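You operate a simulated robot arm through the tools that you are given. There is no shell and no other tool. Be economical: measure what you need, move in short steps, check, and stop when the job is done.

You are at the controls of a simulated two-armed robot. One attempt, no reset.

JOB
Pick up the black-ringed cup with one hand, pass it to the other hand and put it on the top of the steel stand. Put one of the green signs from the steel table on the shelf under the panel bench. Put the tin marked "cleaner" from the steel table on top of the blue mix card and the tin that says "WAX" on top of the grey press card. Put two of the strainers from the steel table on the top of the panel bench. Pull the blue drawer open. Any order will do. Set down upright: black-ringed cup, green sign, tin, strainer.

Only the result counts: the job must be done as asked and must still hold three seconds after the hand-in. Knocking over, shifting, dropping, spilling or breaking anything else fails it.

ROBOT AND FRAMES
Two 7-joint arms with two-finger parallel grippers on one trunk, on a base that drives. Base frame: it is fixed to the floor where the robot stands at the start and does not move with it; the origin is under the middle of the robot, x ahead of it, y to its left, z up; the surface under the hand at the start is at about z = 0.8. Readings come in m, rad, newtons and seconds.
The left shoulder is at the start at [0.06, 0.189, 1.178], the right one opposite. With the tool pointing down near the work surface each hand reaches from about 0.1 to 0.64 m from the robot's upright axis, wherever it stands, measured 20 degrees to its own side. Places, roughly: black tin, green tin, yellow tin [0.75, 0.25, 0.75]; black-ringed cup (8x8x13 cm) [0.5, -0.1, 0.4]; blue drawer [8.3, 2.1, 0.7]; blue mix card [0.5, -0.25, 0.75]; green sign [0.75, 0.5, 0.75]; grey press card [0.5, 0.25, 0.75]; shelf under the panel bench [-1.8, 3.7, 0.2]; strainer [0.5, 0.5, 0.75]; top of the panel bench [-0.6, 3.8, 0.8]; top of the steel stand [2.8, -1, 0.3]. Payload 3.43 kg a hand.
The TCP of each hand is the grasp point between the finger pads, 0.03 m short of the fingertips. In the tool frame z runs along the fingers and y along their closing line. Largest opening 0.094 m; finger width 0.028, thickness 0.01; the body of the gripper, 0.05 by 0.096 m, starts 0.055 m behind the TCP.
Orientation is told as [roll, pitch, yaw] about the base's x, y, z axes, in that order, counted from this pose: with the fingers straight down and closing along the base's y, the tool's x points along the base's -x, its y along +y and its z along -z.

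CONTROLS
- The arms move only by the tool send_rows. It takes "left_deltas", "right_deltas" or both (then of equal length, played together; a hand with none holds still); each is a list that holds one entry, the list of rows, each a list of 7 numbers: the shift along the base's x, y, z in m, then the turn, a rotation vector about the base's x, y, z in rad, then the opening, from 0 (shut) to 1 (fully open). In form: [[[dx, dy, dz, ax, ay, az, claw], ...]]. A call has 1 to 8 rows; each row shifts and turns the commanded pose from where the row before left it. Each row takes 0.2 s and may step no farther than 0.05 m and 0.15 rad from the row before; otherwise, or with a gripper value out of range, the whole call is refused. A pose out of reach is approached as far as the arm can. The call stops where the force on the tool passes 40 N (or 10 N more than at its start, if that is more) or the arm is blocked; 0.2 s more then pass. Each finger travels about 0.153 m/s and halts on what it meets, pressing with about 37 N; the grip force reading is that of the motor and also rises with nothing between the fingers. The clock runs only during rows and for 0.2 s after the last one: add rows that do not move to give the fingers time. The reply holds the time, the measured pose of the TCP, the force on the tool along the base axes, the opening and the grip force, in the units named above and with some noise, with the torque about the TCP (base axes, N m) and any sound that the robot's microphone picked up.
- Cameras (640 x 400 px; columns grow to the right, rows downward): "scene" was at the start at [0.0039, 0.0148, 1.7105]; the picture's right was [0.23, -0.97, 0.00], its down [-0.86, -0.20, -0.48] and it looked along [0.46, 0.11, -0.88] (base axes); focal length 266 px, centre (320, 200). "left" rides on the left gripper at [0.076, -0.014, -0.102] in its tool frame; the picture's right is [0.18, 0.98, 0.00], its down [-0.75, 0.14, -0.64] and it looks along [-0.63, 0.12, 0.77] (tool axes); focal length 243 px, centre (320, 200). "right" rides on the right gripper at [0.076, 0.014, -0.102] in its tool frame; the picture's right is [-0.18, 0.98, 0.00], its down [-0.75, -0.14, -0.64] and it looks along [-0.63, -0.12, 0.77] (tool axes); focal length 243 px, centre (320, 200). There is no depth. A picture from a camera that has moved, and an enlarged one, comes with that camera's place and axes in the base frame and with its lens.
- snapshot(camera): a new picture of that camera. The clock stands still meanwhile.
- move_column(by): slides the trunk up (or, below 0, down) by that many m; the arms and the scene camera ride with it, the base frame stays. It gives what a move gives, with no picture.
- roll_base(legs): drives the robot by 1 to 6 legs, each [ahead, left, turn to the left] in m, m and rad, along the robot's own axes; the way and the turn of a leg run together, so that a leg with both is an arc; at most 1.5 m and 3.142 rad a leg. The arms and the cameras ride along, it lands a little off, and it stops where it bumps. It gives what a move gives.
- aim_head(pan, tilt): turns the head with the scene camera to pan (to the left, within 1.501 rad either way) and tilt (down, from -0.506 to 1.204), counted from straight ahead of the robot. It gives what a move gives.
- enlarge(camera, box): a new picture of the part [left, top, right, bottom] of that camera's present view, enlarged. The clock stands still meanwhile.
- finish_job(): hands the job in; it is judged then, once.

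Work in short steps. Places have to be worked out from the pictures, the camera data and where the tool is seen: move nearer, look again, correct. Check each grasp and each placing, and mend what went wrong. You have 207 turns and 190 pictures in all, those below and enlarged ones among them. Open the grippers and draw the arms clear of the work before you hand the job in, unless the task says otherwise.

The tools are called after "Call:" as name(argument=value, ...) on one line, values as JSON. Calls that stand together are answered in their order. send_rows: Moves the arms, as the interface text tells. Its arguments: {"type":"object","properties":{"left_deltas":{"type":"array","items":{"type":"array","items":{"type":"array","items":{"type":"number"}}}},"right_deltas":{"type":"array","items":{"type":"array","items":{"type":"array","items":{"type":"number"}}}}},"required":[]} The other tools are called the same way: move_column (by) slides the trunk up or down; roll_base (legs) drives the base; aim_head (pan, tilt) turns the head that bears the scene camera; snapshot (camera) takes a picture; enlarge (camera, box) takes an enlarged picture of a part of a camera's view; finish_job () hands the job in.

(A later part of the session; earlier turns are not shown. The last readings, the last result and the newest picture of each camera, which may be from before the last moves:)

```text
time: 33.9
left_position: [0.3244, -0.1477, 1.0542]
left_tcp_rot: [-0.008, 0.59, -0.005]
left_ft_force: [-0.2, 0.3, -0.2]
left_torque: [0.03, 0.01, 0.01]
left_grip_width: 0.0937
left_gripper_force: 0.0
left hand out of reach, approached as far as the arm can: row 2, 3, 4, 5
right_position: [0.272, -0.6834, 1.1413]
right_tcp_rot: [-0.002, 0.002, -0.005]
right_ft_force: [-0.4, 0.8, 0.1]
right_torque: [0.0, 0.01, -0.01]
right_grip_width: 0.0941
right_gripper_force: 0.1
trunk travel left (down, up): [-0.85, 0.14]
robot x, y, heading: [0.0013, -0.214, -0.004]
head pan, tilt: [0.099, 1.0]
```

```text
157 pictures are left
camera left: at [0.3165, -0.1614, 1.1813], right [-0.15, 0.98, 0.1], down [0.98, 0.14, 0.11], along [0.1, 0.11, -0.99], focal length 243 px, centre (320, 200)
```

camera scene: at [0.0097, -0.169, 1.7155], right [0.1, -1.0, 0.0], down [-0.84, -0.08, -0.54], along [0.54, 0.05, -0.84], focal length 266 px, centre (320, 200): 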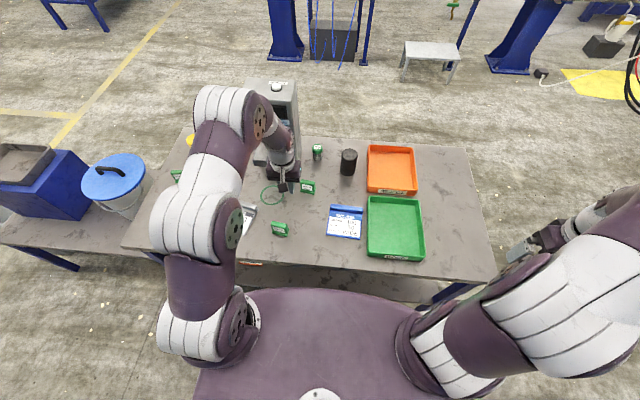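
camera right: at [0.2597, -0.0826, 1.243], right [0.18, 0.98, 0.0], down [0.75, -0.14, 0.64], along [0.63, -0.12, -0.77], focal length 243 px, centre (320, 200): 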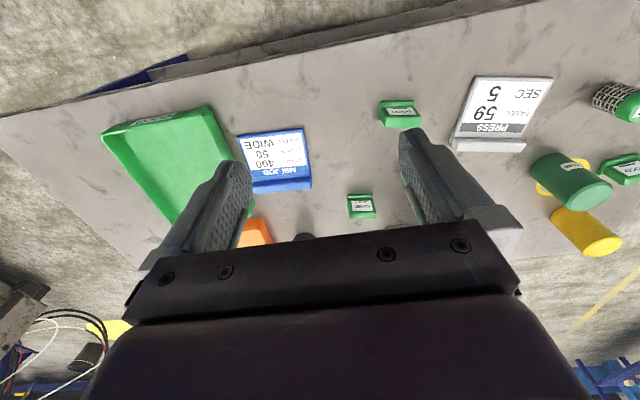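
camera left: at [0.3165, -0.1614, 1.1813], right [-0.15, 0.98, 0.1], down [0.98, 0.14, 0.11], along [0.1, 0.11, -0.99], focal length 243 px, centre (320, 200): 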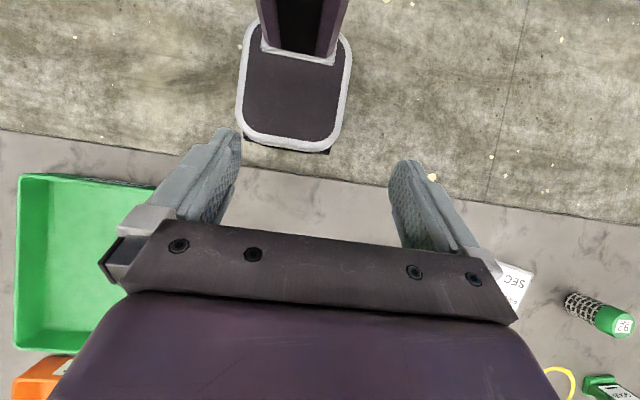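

Base front edge is at about x≈0.24, table edge 0.30. I level the hand and back off 0.8 m to look at the cup's shelf under the table.

Call:
send_rows(left_deltas=[[[0, 0.03, 0.0, 0, -0.15, 0, 1], [0, 0.03, 0.0, 0, -0.15, 0, 1], [0, 0.04, 0.0, 0, -0.15, 0, 1], [0, 0.04, 0.0, 0, -0.14, 0, 1], [0, 0.04, 0.02, 0, 0, 0, 1], [0, 0.04, 0.02, 0, 0, 0, 1], [0, 0.03, 0.03, 0, 0, 0, 1]]])

Call:
roll_base(legs=[[-0.85, 0.15, 0]])

Call:
aim_head(pan=0.0, tilt=0.7)

Call:
snapshot(camera="scene")

```text
time: 35.5
left_position: [0.3237, 0.102, 1.1244]
left_tcp_rot: [-0.001, 0.0, -0.009]
left_ft_force: [-0.1, 0.1, 0.8]
left_torque: [0.01, -0.01, -0.01]
left_grip_width: 0.0943
left_gripper_force: 0.1
right_position: [0.2707, -0.6832, 1.1416]
right_tcp_rot: [0.0, -0.001, -0.005]
right_ft_force: [-0.7, 0.3, 0.0]
right_torque: [0.0, -0.03, -0.03]
right_grip_width: 0.0941
right_gripper_force: 0.1
trunk travel left (down, up): [-0.85, 0.14]
robot x, y, heading: [0.0008, -0.2123, -0.01]
head pan, tilt: [0.099, 1.0]
```

```text
time: 40.1
left_position: [-0.5203, 0.2568, 1.1245]
left_tcp_rot: [-0.001, -0.002, -0.012]
left_ft_force: [0.0, 0.6, -0.6]
left_torque: [-0.01, 0.01, 0.01]
left_grip_width: 0.0939
left_gripper_force: 0.1
right_position: [-0.577, -0.5281, 1.1408]
right_tcp_rot: [0.0, -0.002, -0.011]
right_ft_force: [-0.8, 0.1, 1.0]
right_torque: [-0.01, -0.01, 0.01]
right_grip_width: 0.0939
right_gripper_force: 0.1
trunk travel left (down, up): [-0.85, 0.14]
robot x, y, heading: [-0.8479, -0.0573, -0.009]
head pan, tilt: [0.099, 1.0]
```

```text
time: 40.9
left_position: [-0.5204, 0.2567, 1.1242]
left_tcp_rot: [-0.002, -0.001, -0.014]
left_ft_force: [0.8, -1.1, -0.2]
left_torque: [0.02, 0.01, 0.01]
left_grip_width: 0.094
left_gripper_force: 0.1
right_position: [-0.5778, -0.529, 1.1412]
right_tcp_rot: [-0.001, 0.0, -0.01]
right_ft_force: [0.2, -0.3, -1.4]
right_torque: [0.01, 0.0, 0.02]
right_grip_width: 0.0942
right_gripper_force: 0.1
trunk travel left (down, up): [-0.85, 0.14]
robot x, y, heading: [-0.8459, -0.0574, -0.009]
head pan, tilt: [0.0, 0.7]
```

```text
156 pictures are left
camera scene: at [-0.8227, -0.0578, 1.7388], right [-0.01, -1.0, 0.0], down [-0.64, 0.01, -0.76], along [0.76, -0.01, -0.64], focal length 266 px, centre (320, 200)
```

scene: 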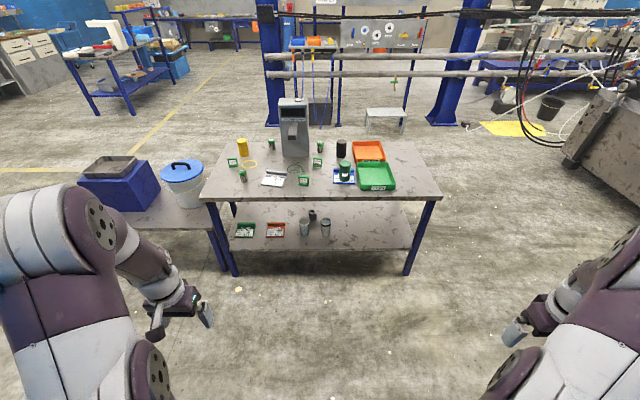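

Call:
enlarge(camera="scene", box=[220, 190, 420, 290])

Call:
enlarge(camera="scene", box=[280, 200, 350, 245])

```text
3.20 times, centred on (320, 240) of scene
camera zoom: at [-0.8227, -0.0578, 1.7388], right [-0.01, -1.0, 0.0], down [-0.64, 0.01, -0.76], along [0.76, -0.01, -0.64], focal length 851 px, centre (320, 72)
```

zoom: 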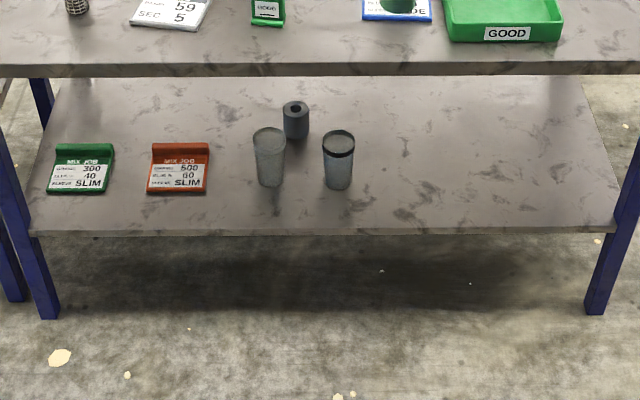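

```text
8.89 times, centred on (315, 222) of scene
camera zoom: at [-0.8227, -0.0578, 1.7388], right [-0.01, -1.0, 0.0], down [-0.64, 0.01, -0.76], along [0.76, -0.01, -0.64], focal length 2365 px, centre (364, 0)
```

zoom: 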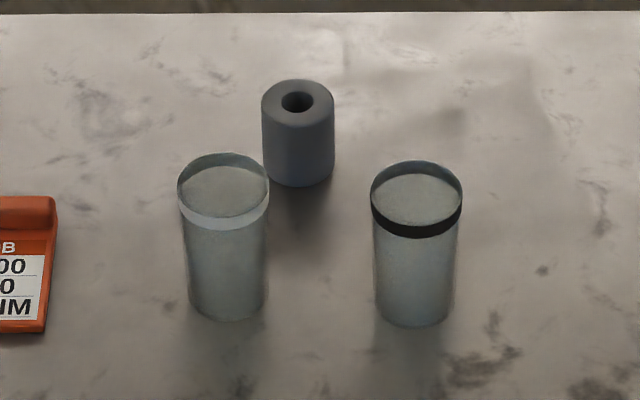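

The black-ringed cup stands at about (0.474, −0.11) on the shelf (z≈0.32), the plain one at y≈+0.04. I'll pick with the right hand near-horizontally; first tilt it forward here in free space.

Call:
send_rows(right_deltas=[[[0.02, 0.035, -0.02, 0, -0.15, 0, 1], [0.02, 0.035, -0.02, 0, -0.15, 0, 1], [0.02, 0.035, -0.02, 0, -0.15, 0, 1], [0.02, 0.035, -0.02, 0, -0.15, 0, 1], [0.02, 0.035, -0.02, 0, -0.15, 0, 1], [0.02, 0.035, -0.02, 0, -0.15, 0, 1], [0.02, 0.035, -0.02, 0, -0.15, 0, 1], [0.02, 0.035, -0.02, 0, -0.15, 0, 1]]])

Call:
move_column(by=-0.5)

Call:
snapshot(camera="scene")

Call:
snapshot(camera="right")

```text
time: 42.7
left_position: [-0.5185, 0.2571, 1.1242]
left_tcp_rot: [-0.002, 0.001, -0.014]
left_ft_force: [-0.6, -0.3, -0.4]
left_torque: [0.01, 0.02, -0.02]
left_grip_width: 0.0939
left_gripper_force: 0.0
right_position: [-0.365, -0.2894, 1.0408]
right_tcp_rot: [0.157, -1.138, -0.135]
right_ft_force: [0.1, 0.6, -0.1]
right_torque: [0.02, -0.01, -0.04]
right_grip_width: 0.094
right_gripper_force: 0.2
right hand out of reach, approached as far as the arm can: row 6, 7, 8
trunk travel left (down, up): [-0.85, 0.14]
robot x, y, heading: [-0.8485, -0.0557, -0.014]
head pan, tilt: [0.0, 0.7]
```

```text
refused: -0.5 is not a number from -0.4 to 0.4
```

```text
153 pictures are left
camera scene: at [-0.8198, -0.0566, 1.7388], right [-0.01, -1.0, 0.0], down [-0.65, 0.01, -0.76], along [0.76, -0.01, -0.65], focal length 266 px, centre (320, 200)
```

scene: 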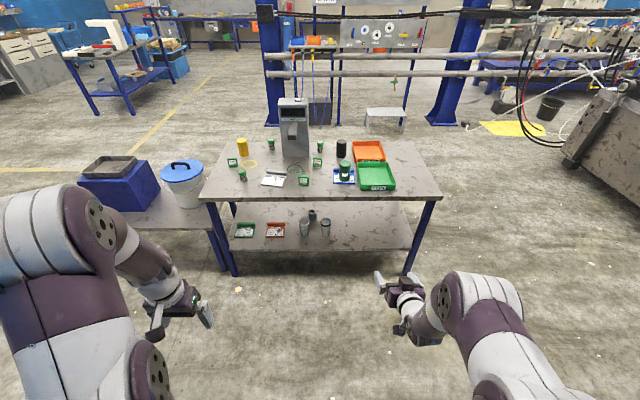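

```text
152 pictures are left
camera right: at [-0.4899, -0.2747, 1.016], right [0.07, 0.97, 0.23], down [-0.27, -0.21, 0.94], along [0.96, -0.13, 0.25], focal length 243 px, centre (320, 200)
```

right: 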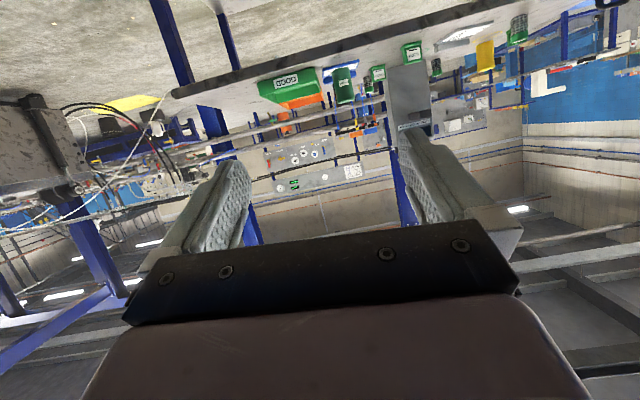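

The near pose limited the wrist. Extend forward while correcting orientation, then lower the trunk in two moves.

Call:
send_rows(right_deltas=[[[0.045, 0.01, 0, 0, 0, 0, 1], [0.045, 0.01, 0, 0, 0, 0, 1], [0.04, 0.01, 0, -0.025, -0.055, -0.007, 1], [0.0, 0, 0, -0.025, -0.055, -0.007, 1], [0, 0, 0, 0, 0, 0, 1]]])

Call:
move_column(by=-0.35)

Call:
move_column(by=-0.2)

Call:
snapshot(camera="right")

Call:
snapshot(camera="scene")

```text
time: 43.9
left_position: [-0.5209, 0.256, 1.1246]
left_tcp_rot: [-0.002, -0.003, -0.013]
left_ft_force: [0.2, 0.1, -0.2]
left_torque: [-0.03, -0.01, 0.0]
left_grip_width: 0.094
left_gripper_force: 0.0
right_position: [-0.2832, -0.3069, 1.0503]
right_tcp_rot: [0.024, -1.209, -0.01]
right_ft_force: [0.5, 0.4, 0.2]
right_torque: [0.01, -0.01, 0.03]
right_grip_width: 0.0942
right_gripper_force: 0.0
right hand out of reach, approached as far as the arm can: row 1, 2, 3, 4
trunk travel left (down, up): [-0.85, 0.14]
robot x, y, heading: [-0.8487, -0.0572, -0.009]
head pan, tilt: [0.0, 0.7]
```

```text
time: 47.3
left_position: [-0.5199, 0.2573, 0.7738]
left_tcp_rot: [-0.001, -0.002, -0.011]
left_ft_force: [-0.5, 0.8, -0.6]
left_torque: [0.01, 0.0, -0.03]
left_grip_width: 0.0942
left_gripper_force: 0.1
right_position: [-0.2821, -0.3065, 0.701]
right_tcp_rot: [0.024, -1.207, -0.008]
right_ft_force: [-0.1, 0.8, 0.6]
right_torque: [0.0, 0.0, 0.01]
right_grip_width: 0.094
right_gripper_force: 0.0
trunk travel left (down, up): [-0.5, 0.49]
robot x, y, heading: [-0.8492, -0.0579, -0.014]
head pan, tilt: [0.0, 0.7]
```

```text
time: 49.5
left_position: [-0.5209, 0.2567, 0.5738]
left_tcp_rot: [-0.001, -0.002, -0.012]
left_ft_force: [-0.4, -0.8, -1.4]
left_torque: [-0.02, -0.01, 0.06]
left_grip_width: 0.094
left_gripper_force: 0.0
right_position: [-0.2819, -0.3067, 0.4996]
right_tcp_rot: [0.024, -1.204, -0.009]
right_ft_force: [-0.1, 0.2, 0.8]
right_torque: [0.01, 0.02, -0.01]
right_grip_width: 0.0942
right_gripper_force: 0.1
trunk travel left (down, up): [-0.3, 0.69]
robot x, y, heading: [-0.8477, -0.0582, -0.008]
head pan, tilt: [0.0, 0.7]
```

```text
151 pictures are left
camera right: at [-0.405, -0.2942, 0.4657], right [0.05, 0.98, 0.18], down [-0.33, -0.15, 0.93], along [0.94, -0.11, 0.32], focal length 243 px, centre (320, 200)
```

right: 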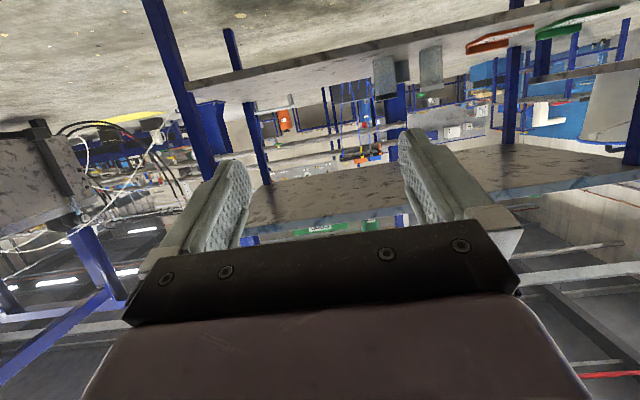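

```text
150 pictures are left
camera scene: at [-0.8224, -0.0579, 1.1889], right [-0.01, -1.0, 0.0], down [-0.64, 0.01, -0.76], along [0.76, -0.01, -0.64], focal length 266 px, centre (320, 200)
```

scene: 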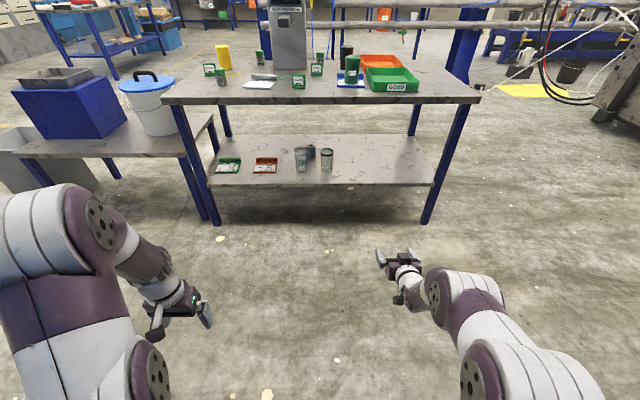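

Arm is at rel. reach ~0.565. I lower the hand to z≈0.40 and fix the orientation, then shift the base left/forward to approach the cup.

Call:
send_rows(right_deltas=[[[0, 0, -0.035, -0.024, -0.045, 0.009, 1], [0, 0, -0.035, 0, 0, 0, 1], [0.02, 0, -0.03, 0, 0, 0, 1], [0.02, 0, 0, 0, 0, 0, 1]]])

Call:
roll_base(legs=[[0.45, 0.197, 0.01]])

Call:
snapshot(camera="right")

Call:
snapshot(camera="scene")

```text
time: 50.5
left_position: [-0.5201, 0.2566, 0.5741]
left_tcp_rot: [0.0, 0.0, -0.012]
left_ft_force: [0.4, 0.0, -0.7]
left_torque: [0.0, -0.03, 0.0]
left_grip_width: 0.0939
left_gripper_force: 0.1
right_position: [-0.2893, -0.3026, 0.4808]
right_tcp_rot: [0.071, -1.245, -0.043]
right_ft_force: [0.5, -0.4, 0.1]
right_torque: [-0.02, 0.03, 0.01]
right_grip_width: 0.0941
right_gripper_force: 0.1
right hand out of reach, approached as far as the arm can: row 1, 2, 3, 4
trunk travel left (down, up): [-0.3, 0.69]
robot x, y, heading: [-0.849, -0.0558, -0.015]
head pan, tilt: [0.0, 0.7]
```

```text
time: 53.4
left_position: [-0.0731, 0.4548, 0.5744]
left_tcp_rot: [-0.001, -0.002, 0.005]
left_ft_force: [1.4, 0.6, -0.2]
left_torque: [-0.01, 0.0, -0.02]
left_grip_width: 0.0938
left_gripper_force: 0.1
right_position: [0.1657, -0.1016, 0.4821]
right_tcp_rot: [0.069, -1.245, -0.029]
right_ft_force: [-1.1, 0.1, 0.3]
right_torque: [-0.03, 0.02, 0.0]
right_grip_width: 0.0941
right_gripper_force: 0.0
trunk travel left (down, up): [-0.3, 0.69]
robot x, y, heading: [-0.3937, 0.139, 0.002]
head pan, tilt: [0.0, 0.7]
```

```text
149 pictures are left
camera right: at [0.0435, -0.0904, 0.4423], right [0.02, 0.98, 0.2], down [-0.36, -0.18, 0.92], along [0.93, -0.09, 0.35], focal length 243 px, centre (320, 200)
```

right: 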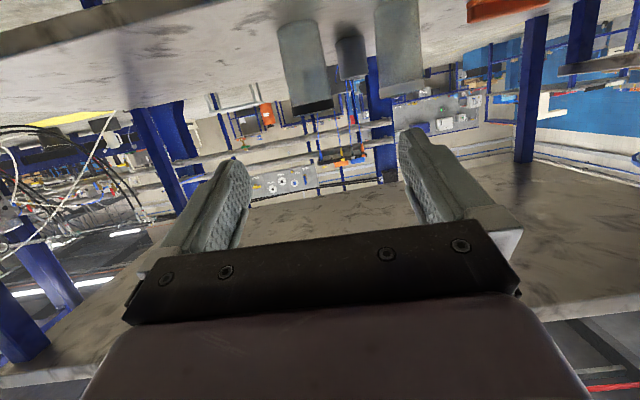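

```text
148 pictures are left
camera scene: at [-0.3711, 0.1362, 1.1888], right [0.0, -1.0, 0.0], down [-0.64, 0.0, -0.76], along [0.76, 0.0, -0.64], focal length 266 px, centre (320, 200)
```

scene: 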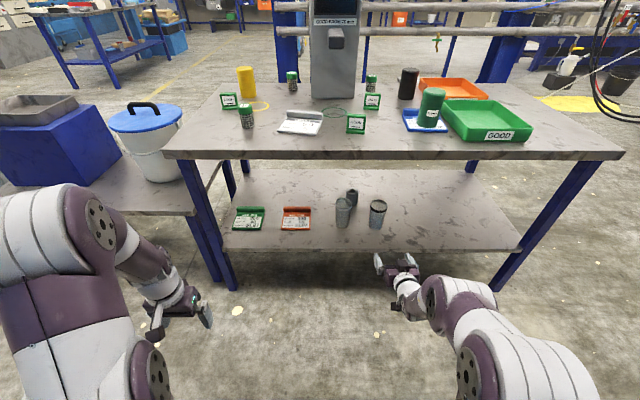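

Wrist limits the arm lowering, so I lower the trunk 8.5 cm instead, pull the left hand back a little, and advance 0.2 m.

Call:
send_rows(left_deltas=[[[-0.04, 0, 0, 0, 0, 0, 1], [-0.04, 0, 0, 0, 0, 0, 1]]])

Call:
move_column(by=-0.085)

Call:
roll_base(legs=[[0.2, -0.008, 0]])

Call:
snapshot(camera="right")

Call:
snapshot(camera="scene")

```text
time: 54.0
left_position: [-0.1537, 0.4554, 0.5739]
left_tcp_rot: [-0.001, -0.001, 0.001]
left_ft_force: [-0.2, 0.3, -0.3]
left_torque: [-0.02, 0.03, -0.04]
left_grip_width: 0.0938
left_gripper_force: 0.0
right_position: [0.1636, -0.1016, 0.481]
right_tcp_rot: [0.072, -1.245, -0.029]
right_ft_force: [-0.5, 0.7, 0.5]
right_torque: [-0.01, 0.01, 0.03]
right_grip_width: 0.0938
right_gripper_force: 0.1
trunk travel left (down, up): [-0.3, 0.69]
robot x, y, heading: [-0.3993, 0.1392, 0.0]
head pan, tilt: [0.0, 0.7]
```

```text
time: 55.2
left_position: [-0.1549, 0.4553, 0.4895]
left_tcp_rot: [-0.002, -0.002, 0.005]
left_ft_force: [0.7, 0.0, 0.0]
left_torque: [-0.03, -0.01, 0.03]
left_grip_width: 0.0942
left_gripper_force: 0.1
right_position: [0.1647, -0.1003, 0.3959]
right_tcp_rot: [0.069, -1.243, -0.029]
right_ft_force: [0.3, -0.2, 0.1]
right_torque: [0.0, -0.01, 0.01]
right_grip_width: 0.0938
right_gripper_force: 0.0
trunk travel left (down, up): [-0.215, 0.775]
robot x, y, heading: [-0.3952, 0.1354, 0.004]
head pan, tilt: [0.0, 0.7]
```

```text
time: 56.8
left_position: [0.0472, 0.4474, 0.4894]
left_tcp_rot: [-0.001, -0.002, 0.003]
left_ft_force: [-0.4, -0.8, 0.4]
left_torque: [-0.03, -0.04, 0.01]
left_grip_width: 0.0942
left_gripper_force: 0.1
right_position: [0.3648, -0.1073, 0.3963]
right_tcp_rot: [0.075, -1.245, -0.029]
right_ft_force: [0.4, -0.3, 0.1]
right_torque: [-0.01, -0.01, -0.02]
right_grip_width: 0.0941
right_gripper_force: 0.1
trunk travel left (down, up): [-0.215, 0.775]
robot x, y, heading: [-0.198, 0.1264, 0.005]
head pan, tilt: [0.0, 0.7]
```

```text
147 pictures are left
camera right: at [0.2432, -0.0978, 0.3573], right [0.02, 0.98, 0.2], down [-0.36, -0.18, 0.92], along [0.93, -0.09, 0.35], focal length 243 px, centre (320, 200)
```

right: 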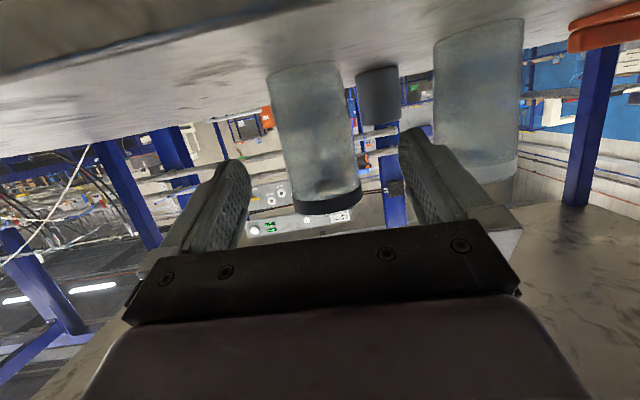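

```text
146 pictures are left
camera scene: at [-0.1715, 0.1287, 1.1038], right [0.0, -1.0, 0.0], down [-0.64, 0.0, -0.76], along [0.76, 0.0, -0.64], focal length 266 px, centre (320, 200)
```

scene: 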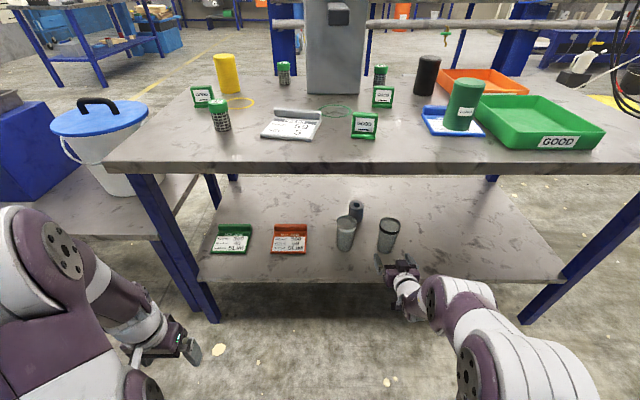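

Cup centre ≈ (0.478, −0.111), shelf z≈0.325. Raise 6 mm for camera clearance and drive the final 0.108 m.

Call:
move_column(by=0.006)

Call:
roll_base(legs=[[0.07, -0.003, 0]])

Call:
snapshot(camera="right")

```text
time: 57.3
left_position: [0.0454, 0.4484, 0.4953]
left_tcp_rot: [-0.002, -0.002, 0.003]
left_ft_force: [-0.5, -0.8, 0.0]
left_torque: [-0.02, 0.0, -0.03]
left_grip_width: 0.094
left_gripper_force: 0.0
right_position: [0.3654, -0.1088, 0.4021]
right_tcp_rot: [0.072, -1.245, -0.03]
right_ft_force: [-0.6, -0.2, 0.0]
right_torque: [0.02, 0.04, 0.01]
right_grip_width: 0.0944
right_gripper_force: 0.0
trunk travel left (down, up): [-0.221, 0.769]
robot x, y, heading: [-0.1927, 0.1262, 0.005]
head pan, tilt: [0.0, 0.7]
```

```text
time: 58.3
left_position: [0.1163, 0.4441, 0.4957]
left_tcp_rot: [-0.002, -0.002, 0.001]
left_ft_force: [-0.7, 0.3, 0.5]
left_torque: [0.0, -0.02, 0.03]
left_grip_width: 0.0945
left_gripper_force: 0.0
right_position: [0.4351, -0.1105, 0.4024]
right_tcp_rot: [0.073, -1.245, -0.029]
right_ft_force: [-0.1, -0.1, 0.0]
right_torque: [0.01, 0.03, 0.0]
right_grip_width: 0.094
right_gripper_force: 0.1
trunk travel left (down, up): [-0.221, 0.769]
robot x, y, heading: [-0.1269, 0.1233, 0.003]
head pan, tilt: [0.0, 0.7]
```

```text
145 pictures are left
camera right: at [0.3132, -0.1007, 0.3632], right [0.02, 0.98, 0.2], down [-0.36, -0.18, 0.92], along [0.93, -0.09, 0.35], focal length 243 px, centre (320, 200)
```

right: 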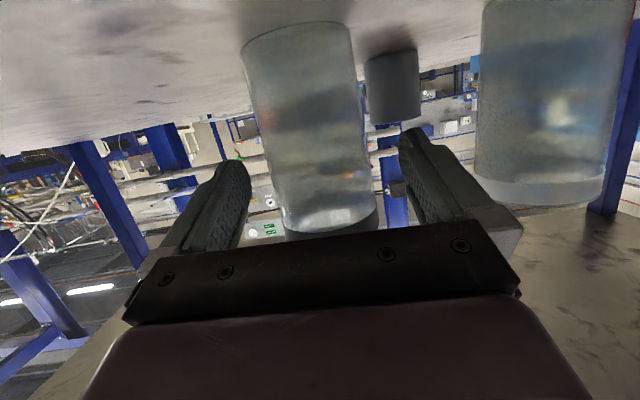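

Well centred. Final 4 cm and then close.

Call:
roll_base(legs=[[0.039, 0, 0]])

Call:
snapshot(camera="right")

```text
time: 59.2
left_position: [0.1553, 0.4453, 0.4949]
left_tcp_rot: [-0.002, 0.0, 0.0]
left_ft_force: [-0.7, 0.0, -0.2]
left_torque: [0.0, 0.0, 0.02]
left_grip_width: 0.0942
left_gripper_force: 0.1
right_position: [0.4738, -0.1115, 0.4025]
right_tcp_rot: [0.072, -1.244, -0.029]
right_ft_force: [0.3, 0.0, -0.8]
right_torque: [-0.02, 0.0, 0.03]
right_grip_width: 0.0939
right_gripper_force: 0.1
trunk travel left (down, up): [-0.221, 0.769]
robot x, y, heading: [-0.0887, 0.1277, -0.001]
head pan, tilt: [0.0, 0.7]
```

```text
144 pictures are left
camera right: at [0.3524, -0.1006, 0.3632], right [0.02, 0.98, 0.2], down [-0.36, -0.18, 0.92], along [0.93, -0.09, 0.35], focal length 243 px, centre (320, 200)
```

right: 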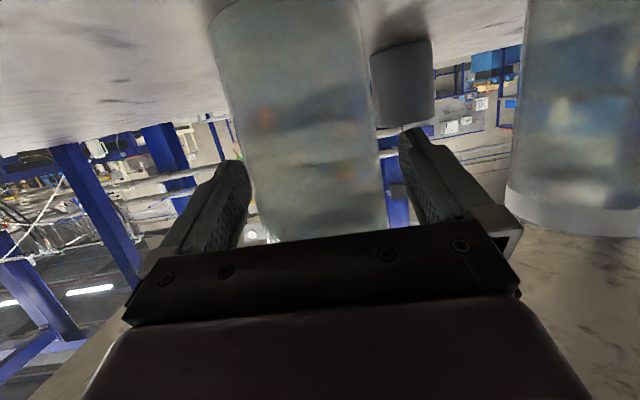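

Straddling the cup with no force. Close the right hand.

Call:
send_rows(right_deltas=[[[0, 0, 0, 0, 0, 0, 0.8], [0, 0, 0, 0, 0, 0, 0.6], [0, 0, 0, 0, 0, 0, 0], [0, 0, 0, 0, 0, 0, 0], [0, 0, 0, 0, 0, 0, 0]]])

```text
time: 60.4
left_position: [0.1559, 0.4448, 0.4944]
left_tcp_rot: [-0.003, -0.002, 0.0]
left_ft_force: [0.3, -0.1, 0.4]
left_torque: [-0.02, -0.03, 0.03]
left_grip_width: 0.0939
left_gripper_force: 0.1
right_position: [0.4751, -0.1116, 0.4032]
right_tcp_rot: [0.073, -1.242, -0.03]
right_ft_force: [0.7, -0.1, 0.0]
right_torque: [-0.05, 0.03, -0.02]
right_grip_width: 0.0705
right_gripper_force: 37.2
trunk travel left (down, up): [-0.221, 0.769]
robot x, y, heading: [-0.0882, 0.1268, 0.006]
head pan, tilt: [0.0, 0.7]
```

Gripped at 7.05 cm. Lift 3 cm with the trunk and check.

Call:
move_column(by=0.03)

Call:
snapshot(camera="right")

```text
time: 61.2
left_position: [0.1553, 0.4448, 0.5254]
left_tcp_rot: [-0.002, -0.002, 0.002]
left_ft_force: [1.2, -0.1, 0.2]
left_torque: [-0.01, 0.0, 0.0]
left_grip_width: 0.094
left_gripper_force: 0.0
right_position: [0.4749, -0.1119, 0.4331]
right_tcp_rot: [0.072, -1.244, -0.029]
right_ft_force: [0.4, 0.4, -0.4]
right_torque: [0.04, 0.0, 0.02]
right_grip_width: 0.0703
right_gripper_force: 37.0
trunk travel left (down, up): [-0.251, 0.739]
robot x, y, heading: [-0.0858, 0.1271, 0.005]
head pan, tilt: [0.0, 0.7]
```

```text
143 pictures are left
camera right: at [0.3524, -0.1006, 0.3931], right [0.02, 0.98, 0.2], down [-0.36, -0.18, 0.92], along [0.93, -0.09, 0.35], focal length 243 px, centre (320, 200)
```

right: 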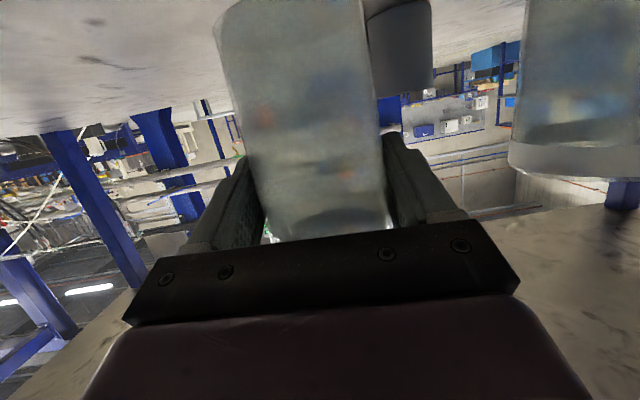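

Cup lifted. Back straight out 0.7 m, slowly enough, then prepare the handover in open space.

Call:
roll_base(legs=[[-0.35, 0, 0], [-0.35, 0, 0]])

Call:
send_rows(right_deltas=[[[-0.01, 0.03, 0, 0, 0, 0, 0], [-0.01, 0.03, 0, 0, 0, 0, 0], [-0.01, 0.03, 0, 0, 0, 0, 0], [-0.01, 0.03, 0, 0, 0, 0, 0], [-0.01, 0.03, 0, 0, 0, 0, 0]]])

Call:
aim_head(pan=0.0, tilt=0.9)

Call:
snapshot(camera="scene")

```text
time: 65.3
left_position: [-0.5495, 0.4421, 0.5238]
left_tcp_rot: [-0.001, -0.001, 0.001]
left_ft_force: [-0.5, 0.2, -0.2]
left_torque: [-0.01, 0.0, 0.0]
left_grip_width: 0.094
left_gripper_force: 0.1
right_position: [-0.2309, -0.1132, 0.4316]
right_tcp_rot: [0.07, -1.245, -0.033]
right_ft_force: [0.5, 0.3, 0.2]
right_torque: [-0.02, 0.0, 0.01]
right_grip_width: 0.07
right_gripper_force: 37.3
trunk travel left (down, up): [-0.251, 0.739]
robot x, y, heading: [-0.7922, 0.1259, 0.003]
head pan, tilt: [0.0, 0.7]
```

```text
time: 66.5
left_position: [-0.549, 0.4436, 0.5248]
left_tcp_rot: [-0.001, -0.004, -0.001]
left_ft_force: [0.0, 0.0, 0.4]
left_torque: [-0.02, -0.01, 0.0]
left_grip_width: 0.0941
left_gripper_force: 0.1
right_position: [-0.2611, -0.1011, 0.4505]
right_tcp_rot: [0.131, -1.239, -0.074]
right_ft_force: [-0.1, 1.0, -0.4]
right_torque: [0.0, 0.01, 0.0]
right_grip_width: 0.0701
right_gripper_force: 36.8
right hand out of reach, approached as far as the arm can: row 1, 2, 3, 4, 5
trunk travel left (down, up): [-0.251, 0.739]
robot x, y, heading: [-0.7926, 0.1243, 0.0]
head pan, tilt: [0.0, 0.7]
```

```text
time: 67.2
left_position: [-0.5484, 0.4434, 0.5254]
left_tcp_rot: [-0.002, -0.001, -0.001]
left_ft_force: [0.1, 0.1, 0.6]
left_torque: [0.01, 0.0, 0.0]
left_grip_width: 0.0941
left_gripper_force: 0.0
right_position: [-0.2615, -0.1028, 0.4497]
right_tcp_rot: [0.131, -1.237, -0.075]
right_ft_force: [0.2, -0.1, 0.2]
right_torque: [0.0, -0.05, 0.02]
right_grip_width: 0.0696
right_gripper_force: 36.8
trunk travel left (down, up): [-0.251, 0.739]
robot x, y, heading: [-0.7922, 0.126, -0.001]
head pan, tilt: [0.0, 0.901]
```

```text
142 pictures are left
camera scene: at [-0.7762, 0.1245, 1.1238], right [0.0, -1.0, 0.0], down [-0.78, 0.0, -0.62], along [0.62, 0.0, -0.78], focal length 266 px, centre (320, 200)
```

scene: 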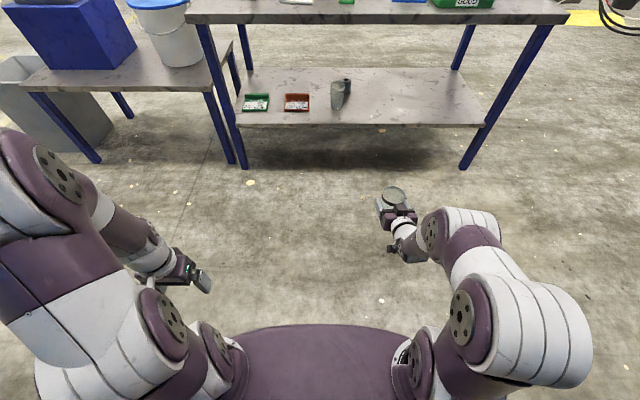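

The arm wants to yaw inward as it comes to the centre; yaw about vertical keeps the cup upright. Try that.

Call:
send_rows(right_deltas=[[[0.0, 0.02, 0, 0, 0, 0.12, 0], [0.0, 0.03, 0, 0, 0, 0.12, 0], [0.0, 0.03, 0, 0, 0, 0.12, 0], [0.0, 0.03, 0, 0, 0, 0.12, 0], [0.0, 0.03, 0, 0, 0, 0.12, 0]]])

Call:
snapshot(camera="scene")

```text
time: 68.5
left_position: [-0.5472, 0.443, 0.5254]
left_tcp_rot: [-0.001, -0.002, 0.0]
left_ft_force: [0.0, -0.1, 0.1]
left_torque: [0.0, 0.01, 0.0]
left_grip_width: 0.0939
left_gripper_force: 0.1
right_position: [-0.2611, 0.0379, 0.4512]
right_tcp_rot: [0.072, -1.242, 0.57]
right_ft_force: [1.0, -0.2, -1.4]
right_torque: [-0.02, 0.01, 0.0]
right_grip_width: 0.07
right_gripper_force: 37.0
trunk travel left (down, up): [-0.251, 0.739]
robot x, y, heading: [-0.7931, 0.1263, 0.002]
head pan, tilt: [0.0, 0.901]
```

```text
141 pictures are left
camera scene: at [-0.7762, 0.1245, 1.1237], right [0.0, -1.0, 0.0], down [-0.78, 0.0, -0.62], along [0.62, 0.0, -0.78], focal length 266 px, centre (320, 200)
```

scene: 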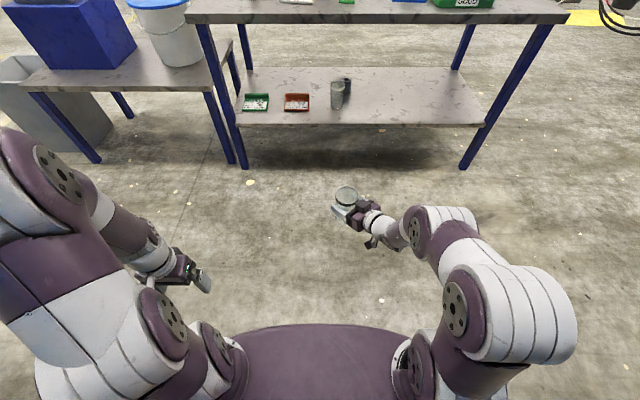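

The cup is now near the centre at (−0.258, 0.040), top z≈0.503. Bring the left hand toward it, above, yawed 0.6 to match.

Call:
send_rows(left_deltas=[[[0.0, -0.01, 0.03, 0, 0, 0.075, 1], [0.02, -0.03, 0.03, 0, 0, 0.075, 1], [0.03, -0.035, 0.015, 0, 0, 0.075, 1], [0.03, -0.035, 0.01, 0, 0, 0.075, 1], [0.035, -0.035, 0, 0, 0, 0.075, 1], [0.035, -0.035, 0, 0, 0, 0.075, 1], [0.035, -0.035, 0, 0, 0, 0.075, 1], [0.035, -0.035, 0, 0, 0, 0.075, 1]]])

Call:
snapshot(camera="left")

Call:
snapshot(camera="scene")

```text
time: 70.2
left_position: [-0.3288, 0.1935, 0.6093]
left_tcp_rot: [-0.003, -0.001, 0.603]
left_ft_force: [0.2, -0.1, 0.5]
left_torque: [0.0, -0.03, -0.04]
left_grip_width: 0.0937
left_gripper_force: 0.1
right_position: [-0.2626, 0.037, 0.4523]
right_tcp_rot: [0.072, -1.243, 0.566]
right_ft_force: [-0.2, 0.9, -0.3]
right_torque: [-0.01, 0.0, -0.01]
right_grip_width: 0.0695
right_gripper_force: 35.9
trunk travel left (down, up): [-0.251, 0.739]
robot x, y, heading: [-0.7906, 0.125, -0.002]
head pan, tilt: [0.0, 0.901]
```

```text
140 pictures are left
camera left: at [-0.3848, 0.1375, 0.7114], right [-0.71, 0.71, 0.0], down [0.54, 0.54, 0.64], along [0.45, 0.45, -0.77], focal length 243 px, centre (320, 200)
```

left: 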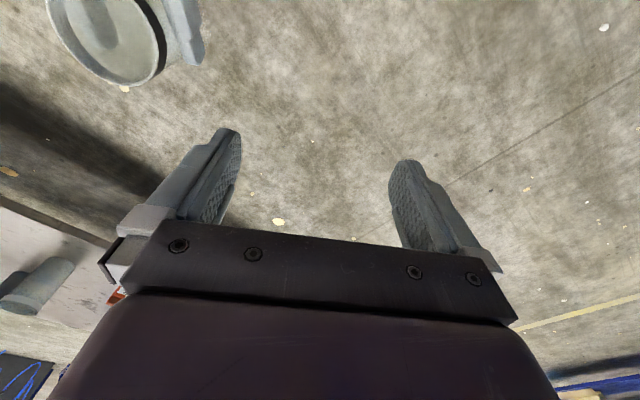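

```text
139 pictures are left
camera scene: at [-0.7758, 0.1243, 1.1237], right [0.0, -1.0, 0.0], down [-0.78, 0.0, -0.62], along [0.62, 0.0, -0.78], focal length 266 px, centre (320, 200)
```

scene: 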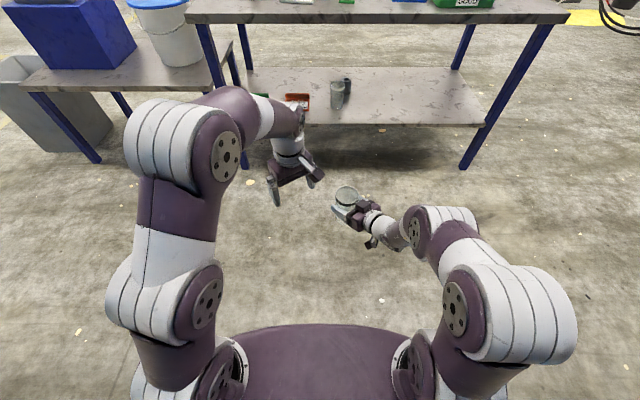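

Both cameras agree: rim centre ≈ (−0.261, 0.043). Move the left hand above it.

Call:
send_rows(left_deltas=[[[0.017, -0.0375, 0, 0, 0, 0, 1], [0.017, -0.0375, 0, 0, 0, 0, 1], [0.017, -0.0375, 0, 0, 0, 0, 1], [0.017, -0.0375, 0, 0, 0, 0, 1], [0, 0, -0.03, 0, 0, 0, 1]]])

Call:
snapshot(camera="left")

Call:
enlarge(camera="scene", box=[270, 100, 430, 260])

```text
time: 71.5
left_position: [-0.3099, 0.0664, 0.5262]
left_tcp_rot: [-0.006, 0.0, 0.601]
left_ft_force: [-8.5, -1.5, 16.6]
left_torque: [-0.74, -0.17, -0.44]
left_grip_width: 0.0924
left_gripper_force: 0.1
left hand out of reach, approached as far as the arm can: row 1, 2, 3, 4
right_position: [-0.263, 0.0372, 0.4478]
right_tcp_rot: [0.076, -1.238, 0.56]
right_ft_force: [8.0, 1.6, -16.5]
right_torque: [0.17, 0.02, 0.09]
right_grip_width: 0.0695
right_gripper_force: 37.5
trunk travel left (down, up): [-0.251, 0.739]
robot x, y, heading: [-0.7932, 0.1264, 0.002]
head pan, tilt: [0.0, 0.901]
```

```text
138 pictures are left
camera left: at [-0.3661, 0.0119, 0.6279], right [-0.71, 0.71, -0.01], down [0.54, 0.54, 0.64], along [0.46, 0.45, -0.77], focal length 243 px, centre (320, 200)
```

left: 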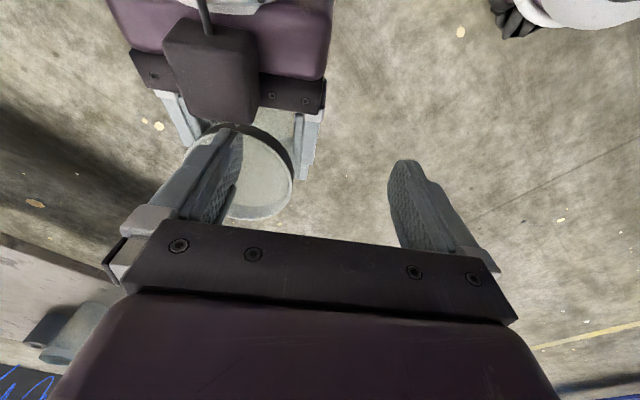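

```text
2.50 times, centred on (350, 180) of scene
camera zoom: at [-0.7762, 0.1243, 1.1237], right [0.0, -1.0, 0.0], down [-0.78, 0.0, -0.62], along [0.62, 0.0, -0.78], focal length 665 px, centre (245, 250)
```

zoom: 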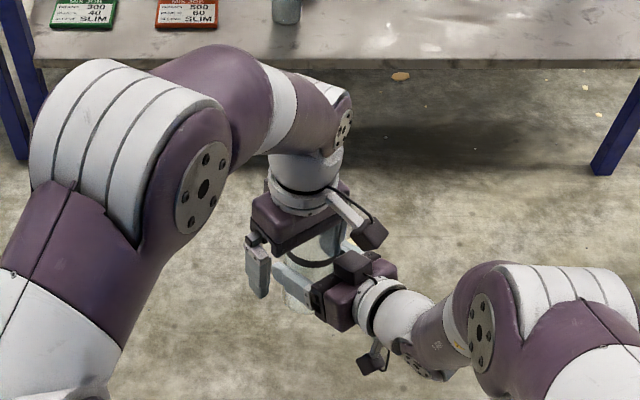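

The left arm strayed down (out of reach) and touches the cup. Raise it straight up at once.

Call:
send_rows(left_deltas=[[[0, 0, 0.02, 0, 0, 0, 1], [0, 0, 0.03, 0, 0, 0, 1], [-0.005, 0.02, 0.03, 0, 0, 0, 1], [-0.005, 0.02, 0.03, 0, 0, 0, 1]]])

Call:
snapshot(camera="left")

```text
time: 72.5
left_position: [-0.3437, 0.121, 0.6048]
left_tcp_rot: [-0.003, -0.001, 0.6]
left_ft_force: [0.4, 0.5, 0.5]
left_torque: [-0.04, -0.01, 0.03]
left_grip_width: 0.0939
left_gripper_force: 0.0
left hand out of reach, approached as far as the arm can: row 2, 3, 4
right_position: [-0.2625, 0.0369, 0.45]
right_tcp_rot: [0.071, -1.245, 0.567]
right_ft_force: [-1.3, -0.2, 0.1]
right_torque: [0.03, -0.04, 0.01]
right_grip_width: 0.0695
right_gripper_force: 36.5
trunk travel left (down, up): [-0.251, 0.739]
robot x, y, heading: [-0.7914, 0.1243, 0.002]
head pan, tilt: [0.0, 0.901]
```

```text
136 pictures are left
camera left: at [-0.3987, 0.0658, 0.7072], right [-0.71, 0.71, 0.0], down [0.54, 0.54, 0.64], along [0.46, 0.45, -0.77], focal length 243 px, centre (320, 200)
```

left: 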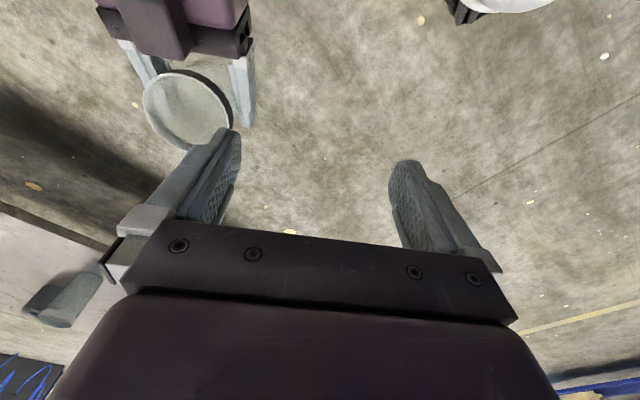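

Cup is fine. I bring the cup lower and further to the left-centre with the right hand, where the left arm reaches better.

Call:
send_rows(right_deltas=[[[-0.005, 0.0, -0.03, 0, 0, 0.05, 0], [-0.005, 0.015, -0.03, 0, 0, 0.08, 0], [-0.005, 0.02, -0.03, 0, 0, 0.08, 0], [-0.005, 0.02, -0.02, 0, 0, 0.08, 0]]])

```text
time: 73.5
left_position: [-0.3417, 0.1204, 0.6049]
left_tcp_rot: [-0.001, -0.003, 0.599]
left_ft_force: [0.1, 0.6, 0.3]
left_torque: [0.01, 0.0, 0.0]
left_grip_width: 0.0941
left_gripper_force: 0.0
right_position: [-0.2682, 0.1002, 0.3441]
right_tcp_rot: [0.07, -1.241, 0.856]
right_ft_force: [-0.2, 0.3, -1.0]
right_torque: [0.01, 0.04, -0.05]
right_grip_width: 0.0694
right_gripper_force: 37.1
right hand out of reach, approached as far as the arm can: row 1, 2
trunk travel left (down, up): [-0.251, 0.739]
robot x, y, heading: [-0.7938, 0.1218, -0.001]
head pan, tilt: [0.0, 0.901]
```

Cup now centred near (−0.267, 0.104), top z≈0.396. Left hand comes over it, staying well above.

Call:
send_rows(left_deltas=[[[0.01, 0.0, -0.03, 0, 0, 0, 1], [0.02, -0.004, -0.02, 0, 0, 0, 1], [0.02, -0.006, -0.02, 0, 0, 0, 1], [0.02, -0.006, -0.02, 0, 0, 0, 1]]])

Call:
snapshot(camera="left")

```text
time: 74.5
left_position: [-0.2718, 0.1048, 0.5149]
left_tcp_rot: [-0.002, -0.002, 0.601]
left_ft_force: [0.1, -0.1, 0.6]
left_torque: [-0.03, 0.04, -0.02]
left_grip_width: 0.0941
left_gripper_force: 0.0
right_position: [-0.2671, 0.1007, 0.3459]
right_tcp_rot: [0.07, -1.241, 0.857]
right_ft_force: [-0.3, 1.0, 0.2]
right_torque: [0.0, -0.01, 0.01]
right_grip_width: 0.0695
right_gripper_force: 36.9
trunk travel left (down, up): [-0.251, 0.739]
robot x, y, heading: [-0.7916, 0.1283, 0.005]
head pan, tilt: [0.0, 0.901]
```

```text
135 pictures are left
camera left: at [-0.3276, 0.0496, 0.6169], right [-0.71, 0.71, 0.0], down [0.54, 0.54, 0.64], along [0.46, 0.45, -0.77], focal length 243 px, centre (320, 200)
```

left: 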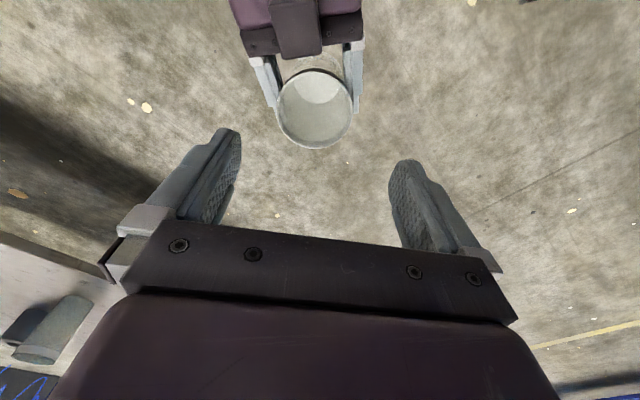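

Aligned within a few mm. Nudge (+4, −5 mm) and descend to TCP z≈0.435, then check.

Call:
send_rows(left_deltas=[[[0.004, -0.005, -0.03, 0, 0, 0, 1], [0, 0, -0.03, 0, 0, 0, 1], [0, 0, -0.02, 0, 0, 0, 1]]])

Call:
snapshot(camera="left")

Call:
enlarge(camera="scene", box=[250, 120, 410, 280])

```text
time: 75.2
left_position: [-0.2683, 0.0999, 0.4366]
left_tcp_rot: [-0.002, -0.003, 0.602]
left_ft_force: [-0.3, -0.2, 1.0]
left_torque: [0.03, 0.01, 0.01]
left_grip_width: 0.0939
left_gripper_force: 0.1
right_position: [-0.2663, 0.0997, 0.3457]
right_tcp_rot: [0.069, -1.241, 0.856]
right_ft_force: [-0.5, 0.6, -0.5]
right_torque: [-0.05, -0.01, 0.02]
right_grip_width: 0.0694
right_gripper_force: 37.0
trunk travel left (down, up): [-0.251, 0.739]
robot x, y, heading: [-0.7929, 0.1241, 0.006]
head pan, tilt: [0.0, 0.901]
```

```text
134 pictures are left
camera left: at [-0.324, 0.0442, 0.5375], right [-0.71, 0.71, 0.0], down [0.54, 0.54, 0.64], along [0.46, 0.45, -0.77], focal length 243 px, centre (320, 200)
```

left: 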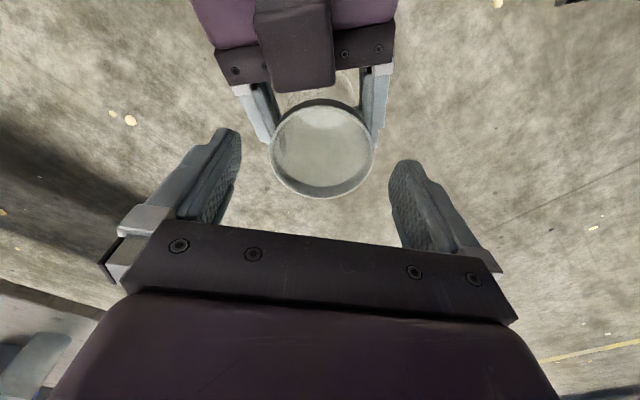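

```text
2.50 times, centred on (330, 200) of scene
camera zoom: at [-0.7761, 0.1245, 1.1237], right [0.0, -1.0, 0.0], down [-0.78, 0.0, -0.62], along [0.62, 0.0, -0.78], focal length 665 px, centre (295, 200)
```

zoom: 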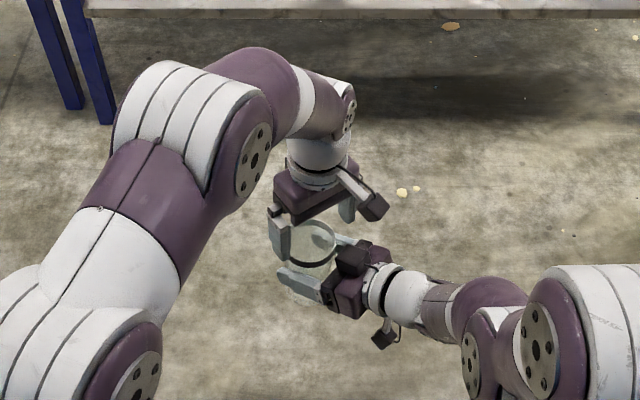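

Good alignment. Descend the last 3 cm (fingertips stay above the right fingers) and close.

Call:
send_rows(left_deltas=[[[-0.001, -0.001, -0.02, 0, 0, 0, 1], [0, 0, -0.011, 0, 0, 0, 1], [0, 0, 0, 0, 0, 0, 1]]])

Call:
snapshot(camera="left")

```text
time: 76.0
left_position: [-0.2699, 0.0986, 0.4044]
left_tcp_rot: [-0.002, -0.003, 0.6]
left_ft_force: [-0.2, -1.0, -0.4]
left_torque: [0.01, 0.02, 0.03]
left_grip_width: 0.0942
left_gripper_force: 0.0
right_position: [-0.2666, 0.1006, 0.3452]
right_tcp_rot: [0.069, -1.241, 0.858]
right_ft_force: [-0.5, 0.0, -0.2]
right_torque: [0.0, 0.04, 0.01]
right_grip_width: 0.0695
right_gripper_force: 37.0
trunk travel left (down, up): [-0.251, 0.739]
robot x, y, heading: [-0.7894, 0.127, 0.006]
head pan, tilt: [0.0, 0.901]
```

```text
132 pictures are left
camera left: at [-0.3251, 0.0431, 0.5068], right [-0.71, 0.71, 0.0], down [0.54, 0.54, 0.64], along [0.46, 0.45, -0.77], focal length 243 px, centre (320, 200)
```

left: 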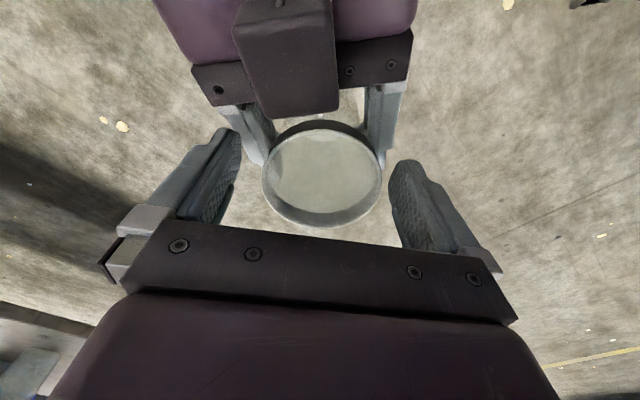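

TCP axis coincides with the rim centre. Close the left hand.

Call:
send_rows(left_deltas=[[[0, 0, 0, 0, 0, 0, 0.85], [0, 0, 0, 0, 0, 0, 0.6], [0, 0, 0, 0, 0, 0, 0], [0, 0, 0, 0, 0, 0, 0], [0, 0, 0, 0, 0, 0, 0]]])

```text
time: 77.2
left_position: [-0.2692, 0.0986, 0.4043]
left_tcp_rot: [0.001, 0.001, 0.601]
left_ft_force: [-12.7, 27.0, 12.1]
left_torque: [1.09, 0.43, -0.11]
left_grip_width: 0.0705
left_gripper_force: 37.8
right_position: [-0.2676, 0.0978, 0.3444]
right_tcp_rot: [0.07, -1.24, 0.853]
right_ft_force: [12.4, -28.2, -12.1]
right_torque: [0.51, 0.27, 0.2]
right_grip_width: 0.0695
right_gripper_force: 37.0
trunk travel left (down, up): [-0.251, 0.739]
robot x, y, heading: [-0.7888, 0.1249, -0.0]
head pan, tilt: [0.0, 0.901]
```

Both hold it (left 7.05 cm). Relieve side load slightly, then open the right and withdraw it horizontally backward along its pointing direction.

Call:
send_rows(left_deltas=[[[-0.001, 0.002, 0.001, 0, 0, 0, 0], [0, 0, 0, 0, 0, 0, 0], [0, 0, 0, 0, 0, 0, 0], [0, 0, 0, 0, 0, 0, 0]]], right_deltas=[[[0, 0, 0, 0, 0, 0, 0.0], [0, 0, 0, 0, 0, 0, 0.75], [0, 0, 0, 0, 0, 0, 0.85], [0, 0, 0, 0, 0, 0, 1]]])

Call:
enlarge(camera="scene", box=[250, 120, 410, 280])

```text
time: 78.2
left_position: [-0.27, 0.0993, 0.4065]
left_tcp_rot: [-0.003, -0.002, 0.6]
left_ft_force: [-0.4, -0.3, -0.4]
left_torque: [-0.02, 0.0, 0.0]
left_grip_width: 0.0705
left_gripper_force: 37.0
right_position: [-0.2668, 0.0999, 0.3455]
right_tcp_rot: [0.071, -1.241, 0.858]
right_ft_force: [0.7, -0.2, -0.4]
right_torque: [-0.02, -0.01, 0.01]
right_grip_width: 0.0939
right_gripper_force: 0.0
trunk travel left (down, up): [-0.251, 0.739]
robot x, y, heading: [-0.7919, 0.125, 0.002]
head pan, tilt: [0.0, 0.901]
```

```text
2.50 times, centred on (330, 200) of scene
camera zoom: at [-0.7761, 0.1245, 1.1237], right [0.0, -1.0, 0.0], down [-0.78, 0.0, -0.62], along [0.62, 0.0, -0.78], focal length 665 px, centre (295, 200)
```

zoom: 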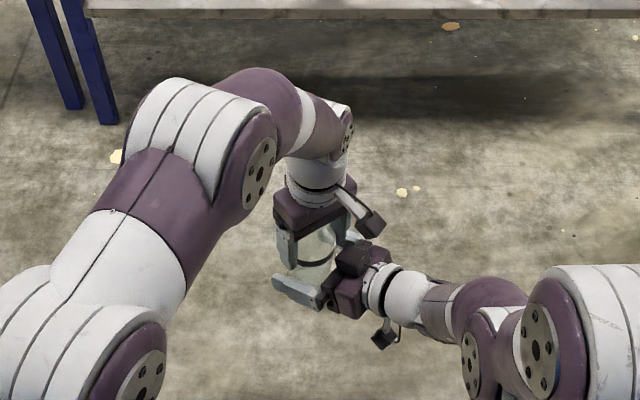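

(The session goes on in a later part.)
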